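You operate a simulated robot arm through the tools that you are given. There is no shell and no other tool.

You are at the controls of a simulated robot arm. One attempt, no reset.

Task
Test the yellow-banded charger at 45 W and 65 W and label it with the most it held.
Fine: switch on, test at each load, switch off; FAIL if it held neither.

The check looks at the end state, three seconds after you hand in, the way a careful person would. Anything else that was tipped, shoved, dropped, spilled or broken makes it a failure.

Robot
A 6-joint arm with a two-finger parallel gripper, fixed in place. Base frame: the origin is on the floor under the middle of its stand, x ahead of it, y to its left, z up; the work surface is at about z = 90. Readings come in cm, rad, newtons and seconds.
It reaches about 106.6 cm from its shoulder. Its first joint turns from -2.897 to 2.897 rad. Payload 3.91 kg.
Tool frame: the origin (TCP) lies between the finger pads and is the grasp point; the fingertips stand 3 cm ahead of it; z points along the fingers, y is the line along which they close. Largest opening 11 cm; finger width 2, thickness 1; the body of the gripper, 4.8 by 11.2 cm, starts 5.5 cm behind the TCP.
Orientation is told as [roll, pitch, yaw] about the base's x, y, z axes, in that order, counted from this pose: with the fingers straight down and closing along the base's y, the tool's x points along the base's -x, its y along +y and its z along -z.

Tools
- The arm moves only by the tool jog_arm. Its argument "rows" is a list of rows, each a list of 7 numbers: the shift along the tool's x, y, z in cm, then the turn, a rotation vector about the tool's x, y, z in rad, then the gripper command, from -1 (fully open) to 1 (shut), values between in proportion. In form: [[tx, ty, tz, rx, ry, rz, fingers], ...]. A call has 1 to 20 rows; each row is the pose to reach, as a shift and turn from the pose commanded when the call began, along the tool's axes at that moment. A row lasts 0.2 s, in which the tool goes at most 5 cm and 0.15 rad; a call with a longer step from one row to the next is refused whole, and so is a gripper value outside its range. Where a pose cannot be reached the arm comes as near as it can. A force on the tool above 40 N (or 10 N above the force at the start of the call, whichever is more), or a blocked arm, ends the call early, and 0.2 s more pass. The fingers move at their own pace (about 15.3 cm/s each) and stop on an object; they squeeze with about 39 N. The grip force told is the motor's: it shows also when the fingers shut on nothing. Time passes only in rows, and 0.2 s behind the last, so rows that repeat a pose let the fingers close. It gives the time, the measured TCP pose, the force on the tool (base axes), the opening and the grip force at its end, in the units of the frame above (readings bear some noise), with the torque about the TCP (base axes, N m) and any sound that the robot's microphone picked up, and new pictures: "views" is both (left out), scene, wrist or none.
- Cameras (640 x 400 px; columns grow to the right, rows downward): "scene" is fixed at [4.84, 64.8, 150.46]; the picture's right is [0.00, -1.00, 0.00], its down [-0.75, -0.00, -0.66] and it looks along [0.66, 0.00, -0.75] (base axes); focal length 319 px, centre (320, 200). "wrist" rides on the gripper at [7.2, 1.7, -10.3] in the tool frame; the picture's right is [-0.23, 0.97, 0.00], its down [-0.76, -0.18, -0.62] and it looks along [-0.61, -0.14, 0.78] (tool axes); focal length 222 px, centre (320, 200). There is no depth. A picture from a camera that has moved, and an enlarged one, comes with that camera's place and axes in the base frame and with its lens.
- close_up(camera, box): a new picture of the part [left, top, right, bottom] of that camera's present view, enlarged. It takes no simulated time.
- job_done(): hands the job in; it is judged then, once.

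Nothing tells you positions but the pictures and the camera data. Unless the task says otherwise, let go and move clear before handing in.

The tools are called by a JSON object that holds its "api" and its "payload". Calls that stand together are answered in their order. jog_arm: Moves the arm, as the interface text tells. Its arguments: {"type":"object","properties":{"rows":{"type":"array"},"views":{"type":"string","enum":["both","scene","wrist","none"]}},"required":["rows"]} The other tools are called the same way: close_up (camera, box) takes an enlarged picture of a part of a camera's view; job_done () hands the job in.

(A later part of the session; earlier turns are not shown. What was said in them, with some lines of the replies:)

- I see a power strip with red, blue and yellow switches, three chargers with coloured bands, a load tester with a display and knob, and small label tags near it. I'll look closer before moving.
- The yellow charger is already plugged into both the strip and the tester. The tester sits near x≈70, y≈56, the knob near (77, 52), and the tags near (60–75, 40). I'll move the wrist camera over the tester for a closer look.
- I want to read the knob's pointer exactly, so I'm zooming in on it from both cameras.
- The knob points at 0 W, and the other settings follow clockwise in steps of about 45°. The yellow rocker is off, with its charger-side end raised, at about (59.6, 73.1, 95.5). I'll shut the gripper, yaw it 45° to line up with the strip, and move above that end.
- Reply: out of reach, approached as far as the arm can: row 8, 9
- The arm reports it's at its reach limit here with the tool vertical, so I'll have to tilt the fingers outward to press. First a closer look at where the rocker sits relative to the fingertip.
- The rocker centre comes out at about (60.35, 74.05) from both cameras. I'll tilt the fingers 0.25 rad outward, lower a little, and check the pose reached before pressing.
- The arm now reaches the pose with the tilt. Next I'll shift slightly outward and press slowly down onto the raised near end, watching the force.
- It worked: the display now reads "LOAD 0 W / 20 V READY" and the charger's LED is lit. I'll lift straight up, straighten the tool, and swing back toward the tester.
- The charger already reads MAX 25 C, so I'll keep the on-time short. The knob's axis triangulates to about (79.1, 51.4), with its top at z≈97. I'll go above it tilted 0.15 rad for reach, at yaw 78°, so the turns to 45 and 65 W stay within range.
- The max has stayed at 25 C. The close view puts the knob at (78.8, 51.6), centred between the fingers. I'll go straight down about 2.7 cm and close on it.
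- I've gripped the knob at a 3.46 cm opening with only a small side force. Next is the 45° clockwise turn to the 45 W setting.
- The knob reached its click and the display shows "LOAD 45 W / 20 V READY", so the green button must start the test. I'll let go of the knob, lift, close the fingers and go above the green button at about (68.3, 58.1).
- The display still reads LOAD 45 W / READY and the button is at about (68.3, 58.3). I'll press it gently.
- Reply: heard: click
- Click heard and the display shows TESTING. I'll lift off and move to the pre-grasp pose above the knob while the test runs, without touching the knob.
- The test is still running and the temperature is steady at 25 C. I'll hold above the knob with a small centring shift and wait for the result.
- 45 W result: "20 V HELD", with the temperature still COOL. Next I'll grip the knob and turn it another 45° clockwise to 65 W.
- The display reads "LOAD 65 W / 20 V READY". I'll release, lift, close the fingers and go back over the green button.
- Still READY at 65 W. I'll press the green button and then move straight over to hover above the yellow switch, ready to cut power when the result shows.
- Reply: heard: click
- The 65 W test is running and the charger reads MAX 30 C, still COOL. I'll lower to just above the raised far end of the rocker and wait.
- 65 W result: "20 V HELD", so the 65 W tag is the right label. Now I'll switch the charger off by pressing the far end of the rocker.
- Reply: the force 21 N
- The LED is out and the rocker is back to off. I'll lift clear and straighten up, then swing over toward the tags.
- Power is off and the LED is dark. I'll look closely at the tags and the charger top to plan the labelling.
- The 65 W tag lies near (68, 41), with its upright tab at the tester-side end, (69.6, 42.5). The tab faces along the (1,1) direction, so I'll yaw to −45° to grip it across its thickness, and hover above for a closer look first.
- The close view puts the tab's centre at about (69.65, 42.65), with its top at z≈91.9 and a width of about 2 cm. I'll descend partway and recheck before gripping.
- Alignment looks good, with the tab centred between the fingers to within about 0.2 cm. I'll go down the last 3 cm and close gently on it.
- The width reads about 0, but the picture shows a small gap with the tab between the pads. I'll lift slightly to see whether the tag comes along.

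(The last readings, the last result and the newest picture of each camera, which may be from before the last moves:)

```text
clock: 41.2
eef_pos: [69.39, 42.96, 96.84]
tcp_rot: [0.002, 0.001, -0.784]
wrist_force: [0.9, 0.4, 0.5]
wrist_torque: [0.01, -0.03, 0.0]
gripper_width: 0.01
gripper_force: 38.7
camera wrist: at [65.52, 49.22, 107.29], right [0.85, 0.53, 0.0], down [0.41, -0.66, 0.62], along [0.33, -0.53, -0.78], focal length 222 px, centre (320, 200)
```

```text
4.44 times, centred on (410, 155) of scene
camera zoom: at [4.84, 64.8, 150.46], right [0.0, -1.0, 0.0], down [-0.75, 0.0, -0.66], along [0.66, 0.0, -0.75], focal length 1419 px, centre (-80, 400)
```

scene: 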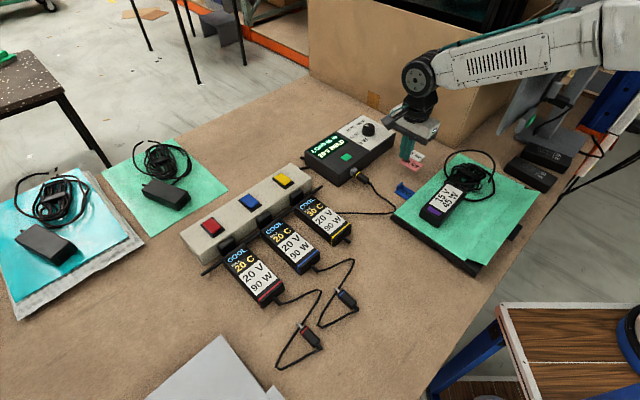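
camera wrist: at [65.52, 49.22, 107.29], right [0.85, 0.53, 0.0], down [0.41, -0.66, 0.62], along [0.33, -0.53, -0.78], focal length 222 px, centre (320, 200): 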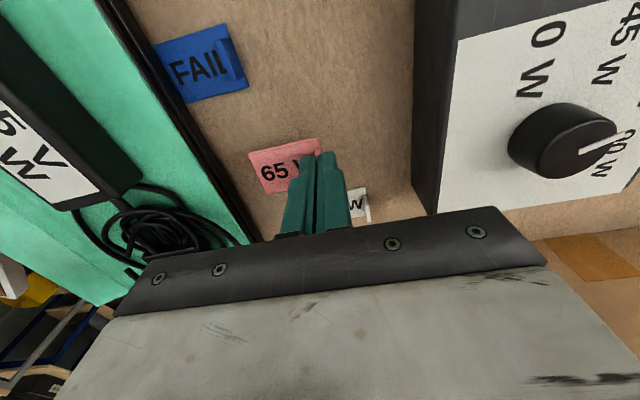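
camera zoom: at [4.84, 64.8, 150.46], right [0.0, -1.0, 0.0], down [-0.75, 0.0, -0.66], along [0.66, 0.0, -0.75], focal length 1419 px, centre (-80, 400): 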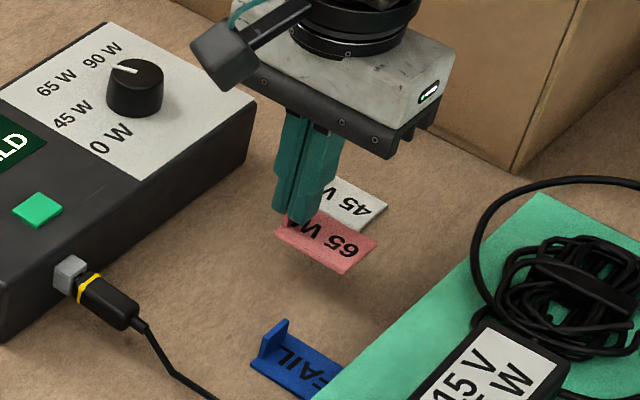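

The tag is held securely, with the plate level and pointing the same way as the charger. The charger's top face is centred at about (50.75, 64.9) at z≈93. I'll lift higher and carry the tag over to hover above the label area.

{"api": "jog_arm", "payload": {"rows": [[0, 0, -3, 0, 0, 0, 1], [0, 0, -6, 0, 0, 0, 1], [0, 0, -8, 0, 0, 0, 1], [3.2, 0.34, -9, 0, 0, 0, 1], [6.4, 0.68, -9, 0, 0, 0, 1], [9.7, 1.03, -9, 0, 0, 0, 1], [12.9, 1.37, -9, 0, 0, 0, 1], [16.1, 1.71, -9, 0, 0, 0, 1], [19.3, 2.05, -9, 0, 0, 0, 1], [22.5, 2.4, -9, 0, 0, 0, 1], [25.8, 2.74, -9, 0, 0, 0, 1], [28.97, 3.08, -9, 0, 0, 0, 1], [28.97, 3.08, -9, 0, 0, 0, 1]]}}

{"api": "close_up", "payload": {"camera": "wrist", "box": [220, 0, 420, 200]}}

{"api": "close_up", "payload": {"camera": "scene", "box": [270, 130, 370, 250]}}

```text
clock: 44.0
eef_pos: [50.97, 65.5, 105.77]
tcp_rot: [0.001, 0.003, -0.784]
wrist_force: [-0.6, 0.9, -0.8]
wrist_torque: [-0.01, 0.02, -0.01]
gripper_width: 0.03
gripper_force: 38.8
camera wrist: at [47.13, 71.81, 116.16], right [0.85, 0.53, 0.0], down [0.41, -0.66, 0.62], along [0.33, -0.53, -0.78], focal length 222 px, centre (320, 200)
```

scene: 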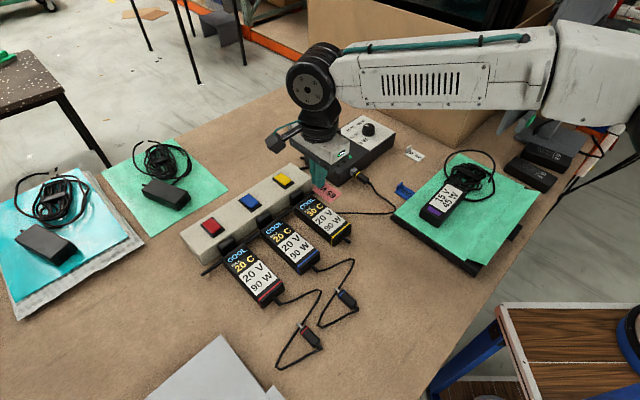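
wrist: 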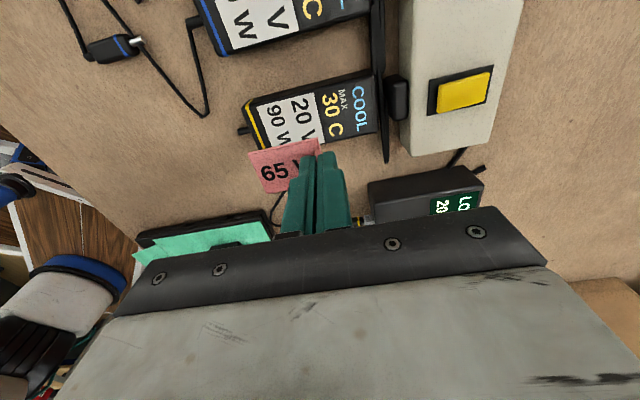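

```text
2.00 times, centred on (320, 100) of wrist
camera zoom: at [47.13, 71.81, 116.16], right [0.85, 0.53, 0.0], down [0.41, -0.66, 0.62], along [0.33, -0.53, -0.78], focal length 444 px, centre (320, 400)
```

zoom: 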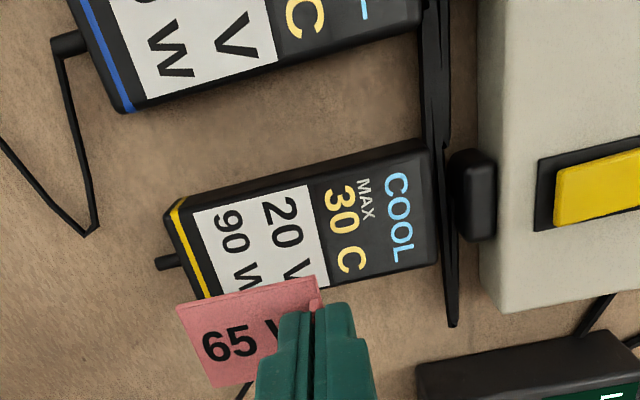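

```text
3.33 times, centred on (320, 190) of scene
camera zoom: at [4.84, 64.8, 150.46], right [0.0, -1.0, 0.0], down [-0.75, 0.0, -0.66], along [0.66, 0.0, -0.75], focal length 1064 px, centre (320, 233)
```

zoom: 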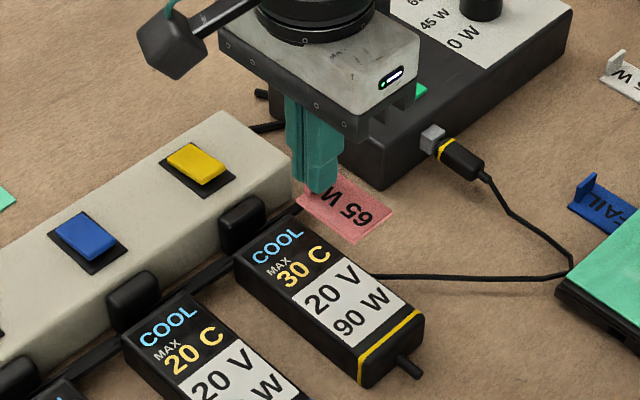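

The charger top's centre checks out at (50.85, 65.2), parallel to the tag. I'll shift slightly and lower the tag to just above the charger, then check.

{"api": "jog_arm", "payload": {"rows": [[0.16, 0.41, 2.5, 0, 0, 0, 1], [0.16, 0.41, 5.0, 0, 0, 0, 1], [0.16, 0.41, 7.0, 0, 0, 0, 1], [0.16, 0.41, 8.2, 0, 0, 0, 1], [0.16, 0.41, 8.2, 0, 0, 0, 1]]}}

{"api": "close_up", "payload": {"camera": "wrist", "box": [200, 60, 420, 220]}}

{"api": "close_up", "payload": {"camera": "scene", "box": [270, 150, 370, 250]}}

```text
clock: 45.2
eef_pos: [51.12, 65.96, 97.68]
tcp_rot: [0.0, 0.001, -0.783]
wrist_force: [0.3, 0.3, 0.2]
wrist_torque: [0.01, 0.01, -0.07]
gripper_width: 0.0
gripper_force: 39.0
camera wrist: at [47.23, 72.31, 108.11], right [0.85, 0.53, 0.0], down [0.41, -0.66, 0.62], along [0.33, -0.53, -0.78], focal length 222 px, centre (320, 200)
```

scene: 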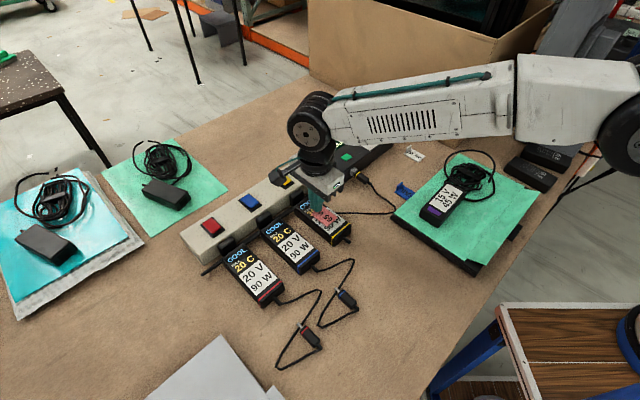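
wrist: 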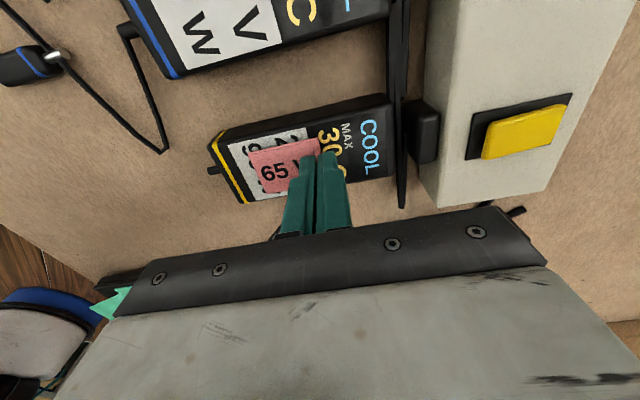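

```text
2.50 times, centred on (310, 140) of wrist
camera zoom: at [47.23, 72.31, 108.11], right [0.85, 0.53, 0.0], down [0.41, -0.66, 0.62], along [0.33, -0.53, -0.78], focal length 555 px, centre (345, 350)
```

zoom: 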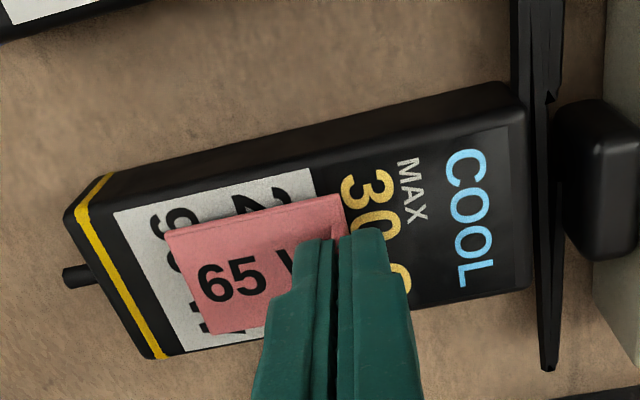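

```text
4.00 times, centred on (320, 200) of scene
camera zoom: at [4.84, 64.8, 150.46], right [0.0, -1.0, 0.0], down [-0.75, 0.0, -0.66], along [0.66, 0.0, -0.75], focal length 1277 px, centre (320, 200)
```

zoom: 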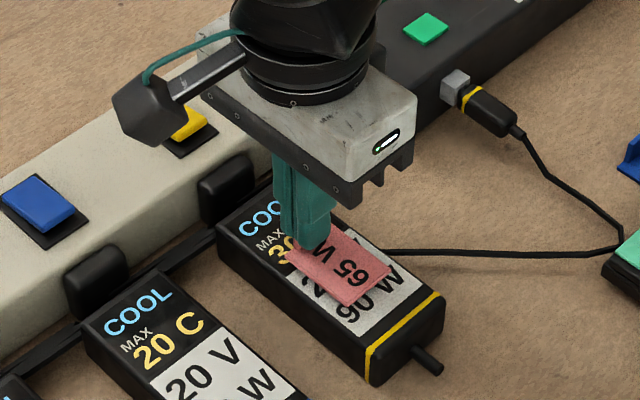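

Well aligned and just above the surface. I'll lower in small steps and watch for contact force.

{"api": "jog_arm", "payload": {"rows": [[0, 0, 0.3, 0, 0, 0, 1], [0, 0, 0.5, 0, 0, 0, 1], [0, 0, 0.65, 0, 0, 0, 1]], "views": "none"}}

{"api": "close_up", "payload": {"camera": "scene", "box": [295, 185, 365, 250]}}

```text
clock: 46.0
eef_pos: [51.24, 65.87, 97.14]
tcp_rot: [0.0, 0.002, -0.784]
wrist_force: [0.1, -0.1, 0.1]
wrist_torque: [0.02, 0.04, 0.02]
gripper_width: 0.03
gripper_force: 39.0
```

```text
6.15 times, centred on (330, 218) of scene
camera zoom: at [4.84, 64.8, 150.46], right [0.0, -1.0, 0.0], down [-0.75, 0.0, -0.66], along [0.66, 0.0, -0.75], focal length 1965 px, centre (258, 92)
```

zoom: 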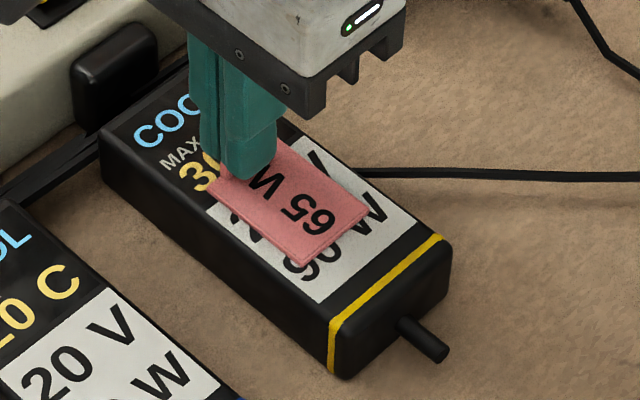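

{"api": "jog_arm", "payload": {"rows": [[0, 0, 0.1, 0, 0, 0, 1], [0, 0, 0.2, 0, 0, 0, 1]], "views": "none"}}

{"api": "close_up", "payload": {"camera": "scene", "box": [295, 185, 365, 250]}}

```text
clock: 46.6
eef_pos: [51.22, 65.87, 97.02]
tcp_rot: [0.003, 0.003, -0.783]
wrist_force: [1.5, 0.7, 10.3]
wrist_torque: [-0.01, -0.03, 0.03]
gripper_width: 0.0
gripper_force: 39.1
```

```text
6.15 times, centred on (330, 218) of scene
camera zoom: at [4.84, 64.8, 150.46], right [0.0, -1.0, 0.0], down [-0.75, 0.0, -0.66], along [0.66, 0.0, -0.75], focal length 1965 px, centre (258, 92)
```

zoom: 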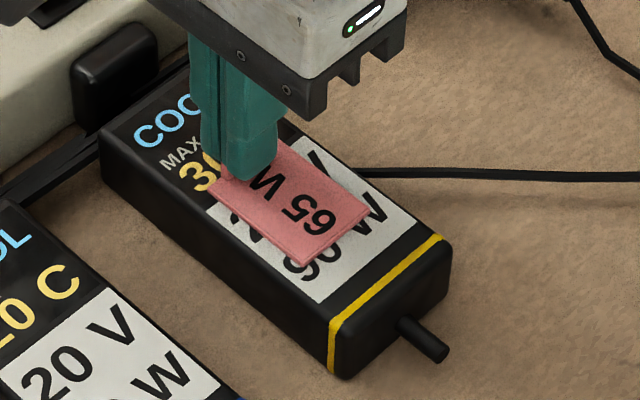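

Contact at about 10 N, so the tag is on the charger. I'll ease up a hair and open the fingers gradually.

{"api": "jog_arm", "payload": {"rows": [[0, 0, -0.1, 0, 0, 0, 1], [0, 0, -0.1, 0, 0, 0, 0.93], [0, 0, -0.1, 0, 0, 0, 0.85], [0, 0, -0.1, 0, 0, 0, 0.7], [0, 0, -0.1, 0, 0, 0, 0.5], [0, 0, -0.1, 0, 0, 0, 0.5]]}}

{"api": "close_up", "payload": {"camera": "scene", "box": [295, 185, 365, 250]}}

{"api": "close_up", "payload": {"camera": "wrist", "box": [200, 60, 420, 220]}}

```text
clock: 48.0
eef_pos: [51.13, 65.91, 97.05]
tcp_rot: [0.0, 0.002, -0.786]
wrist_force: [0.7, 0.8, -0.6]
wrist_torque: [-0.01, -0.01, -0.01]
gripper_width: 2.76
gripper_force: 0.0
camera wrist: at [47.31, 72.23, 107.35], right [0.85, 0.53, 0.0], down [0.41, -0.66, 0.62], along [0.33, -0.53, -0.78], focal length 222 px, centre (320, 200)
```

scene: 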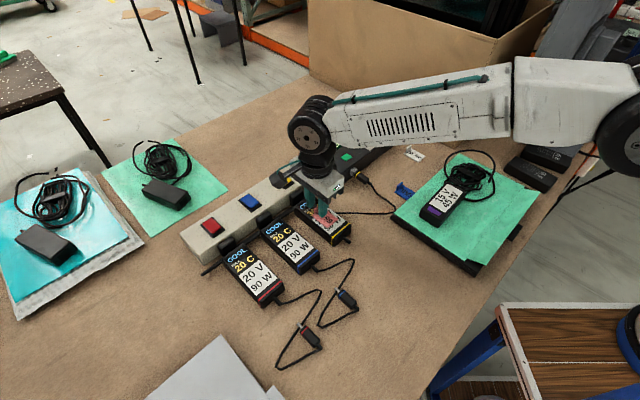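
wrist: 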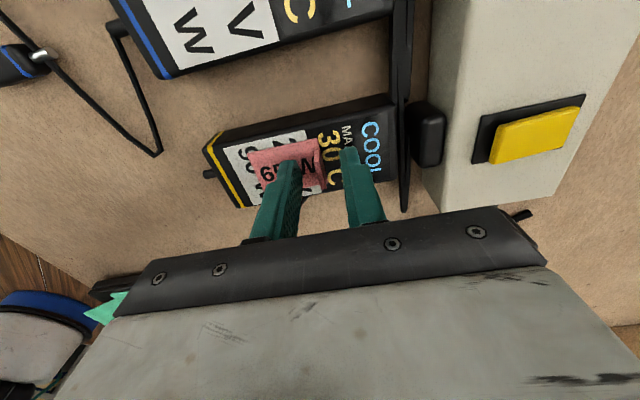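

```text
6.15 times, centred on (330, 218) of scene
camera zoom: at [4.84, 64.8, 150.46], right [0.0, -1.0, 0.0], down [-0.75, 0.0, -0.66], along [0.66, 0.0, -0.75], focal length 1965 px, centre (258, 92)
```

zoom: 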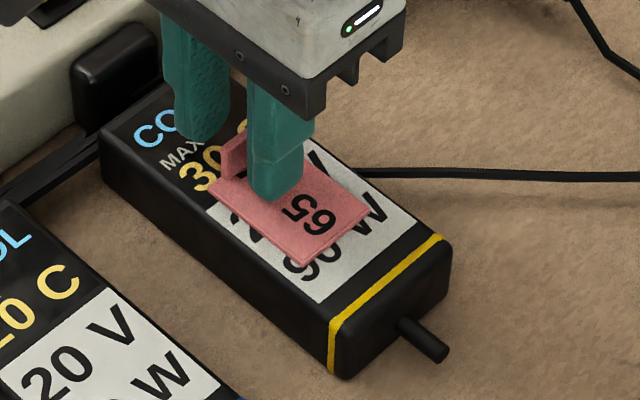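

```text
2.50 times, centred on (310, 140) of wrist
camera zoom: at [47.31, 72.23, 107.35], right [0.85, 0.53, 0.0], down [0.41, -0.66, 0.62], along [0.33, -0.53, -0.78], focal length 555 px, centre (345, 350)
```

zoom: 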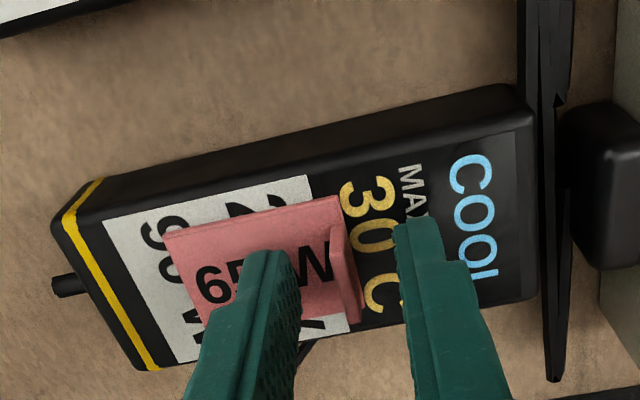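

The tag lies flat on the charger and both fingers are clear of the tab. I'll lift straight up and back away.

{"api": "jog_arm", "payload": {"rows": [[0, 0, -1, 0, 0, 0, 0.5], [0, 0, -3, 0, 0, 0, 0.5], [0, 0, -6, 0, 0, 0, 0.5], [0, 0, -9, 0, 0, 0, 0.5], [-2, -3, -12, 0, 0, 0, 0.5], [-5, -6, -14, 0, 0, 0, 0.5], [-8, -9, -15, 0, 0, 0, 0.5], [-8, -9, -15, 0, 0, 0, 0.5]]}}

{"api": "close_up", "payload": {"camera": "scene", "box": [180, 130, 460, 310]}}

{"api": "close_up", "payload": {"camera": "scene", "box": [280, 160, 370, 250]}}

```text
clock: 49.8
eef_pos: [50.61, 53.67, 111.98]
tcp_rot: [0.0, 0.002, -0.782]
wrist_force: [-1.0, 0.4, -0.1]
wrist_torque: [-0.01, -0.02, 0.02]
gripper_width: 2.74
gripper_force: 0.2
camera wrist: at [46.82, 60.05, 122.31], right [0.85, 0.53, 0.0], down [0.41, -0.66, 0.62], along [0.33, -0.53, -0.78], focal length 222 px, centre (320, 200)
```

scene: 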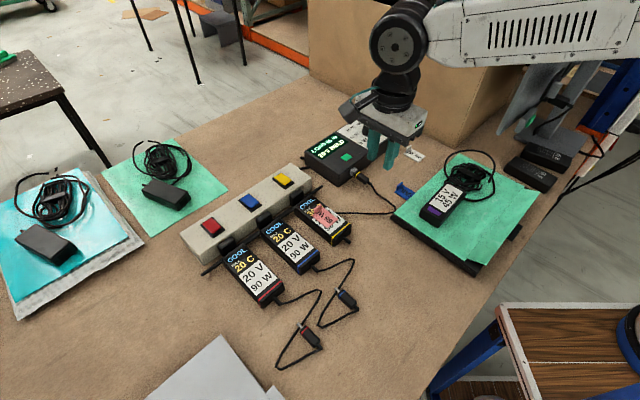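
wrist: 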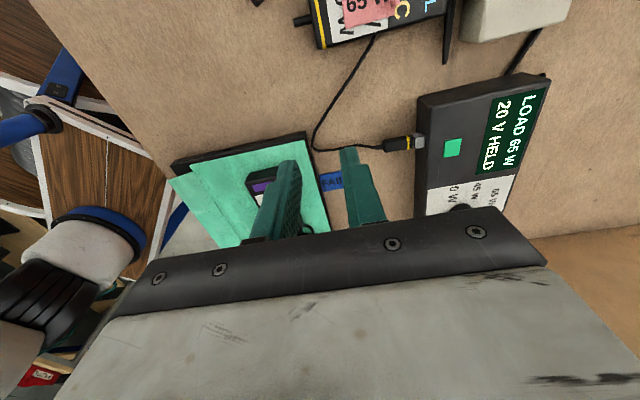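

```text
2.22 times, centred on (320, 220) of scene
camera zoom: at [4.84, 64.8, 150.46], right [0.0, -1.0, 0.0], down [-0.75, 0.0, -0.66], along [0.66, 0.0, -0.75], focal length 710 px, centre (320, 156)
```

zoom: 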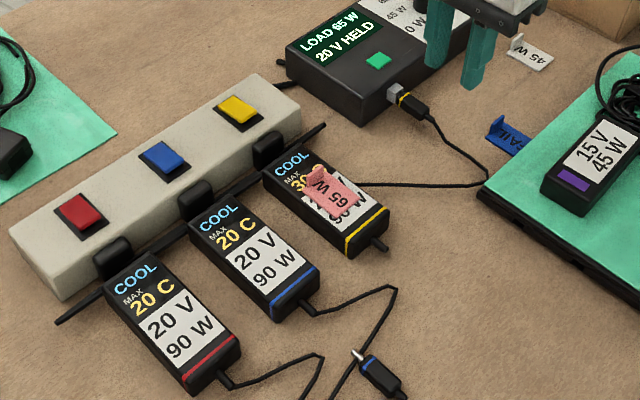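

```text
4.44 times, centred on (325, 205) of scene
camera zoom: at [4.84, 64.8, 150.46], right [0.0, -1.0, 0.0], down [-0.75, 0.0, -0.66], along [0.66, 0.0, -0.75], focal length 1419 px, centre (298, 178)
```

zoom: 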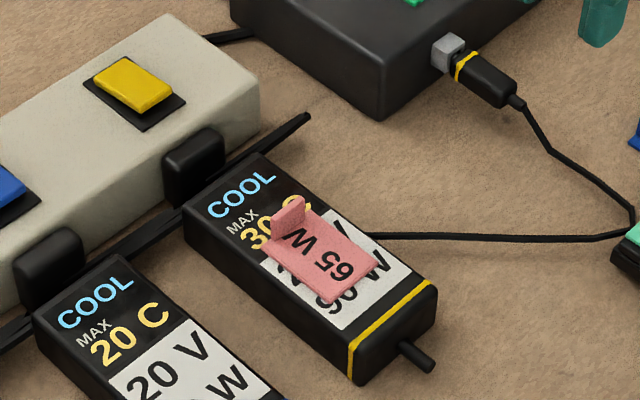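

The yellow charger held 20 V at both 45 W and 65 W. It's switched off with its LED dark, and the 65 W tag lies flat on top. The gripper is empty and clear, and the other tags, chargers and the tester look undisturbed, so I'm handing in.

{"api": "job_done", "payload": {}}

```text
The job is handed in.
```

The yellow-banded charger held 20 V at both 45 W and 65 W, so I labelled it with the 65 W tag and handed the job in.

- **Charger:** it's switched off at the strip and its LED is out. Its display reads COOL, with a maximum of 30 °C.
- **Tag:** it lies flat on top of the charger. It hides part of the 20 V / 90 W rating and part of the temperature reading.
- **Tester:** I left the load knob at 65 W, because the task didn't ask for it to go back to 0 W. The display still reads "LOAD 65 W / 20 V HELD".
- **Everything else:** in the last pictures, nothing else on the bench looks moved or tipped, and the gripper is empty and clear.
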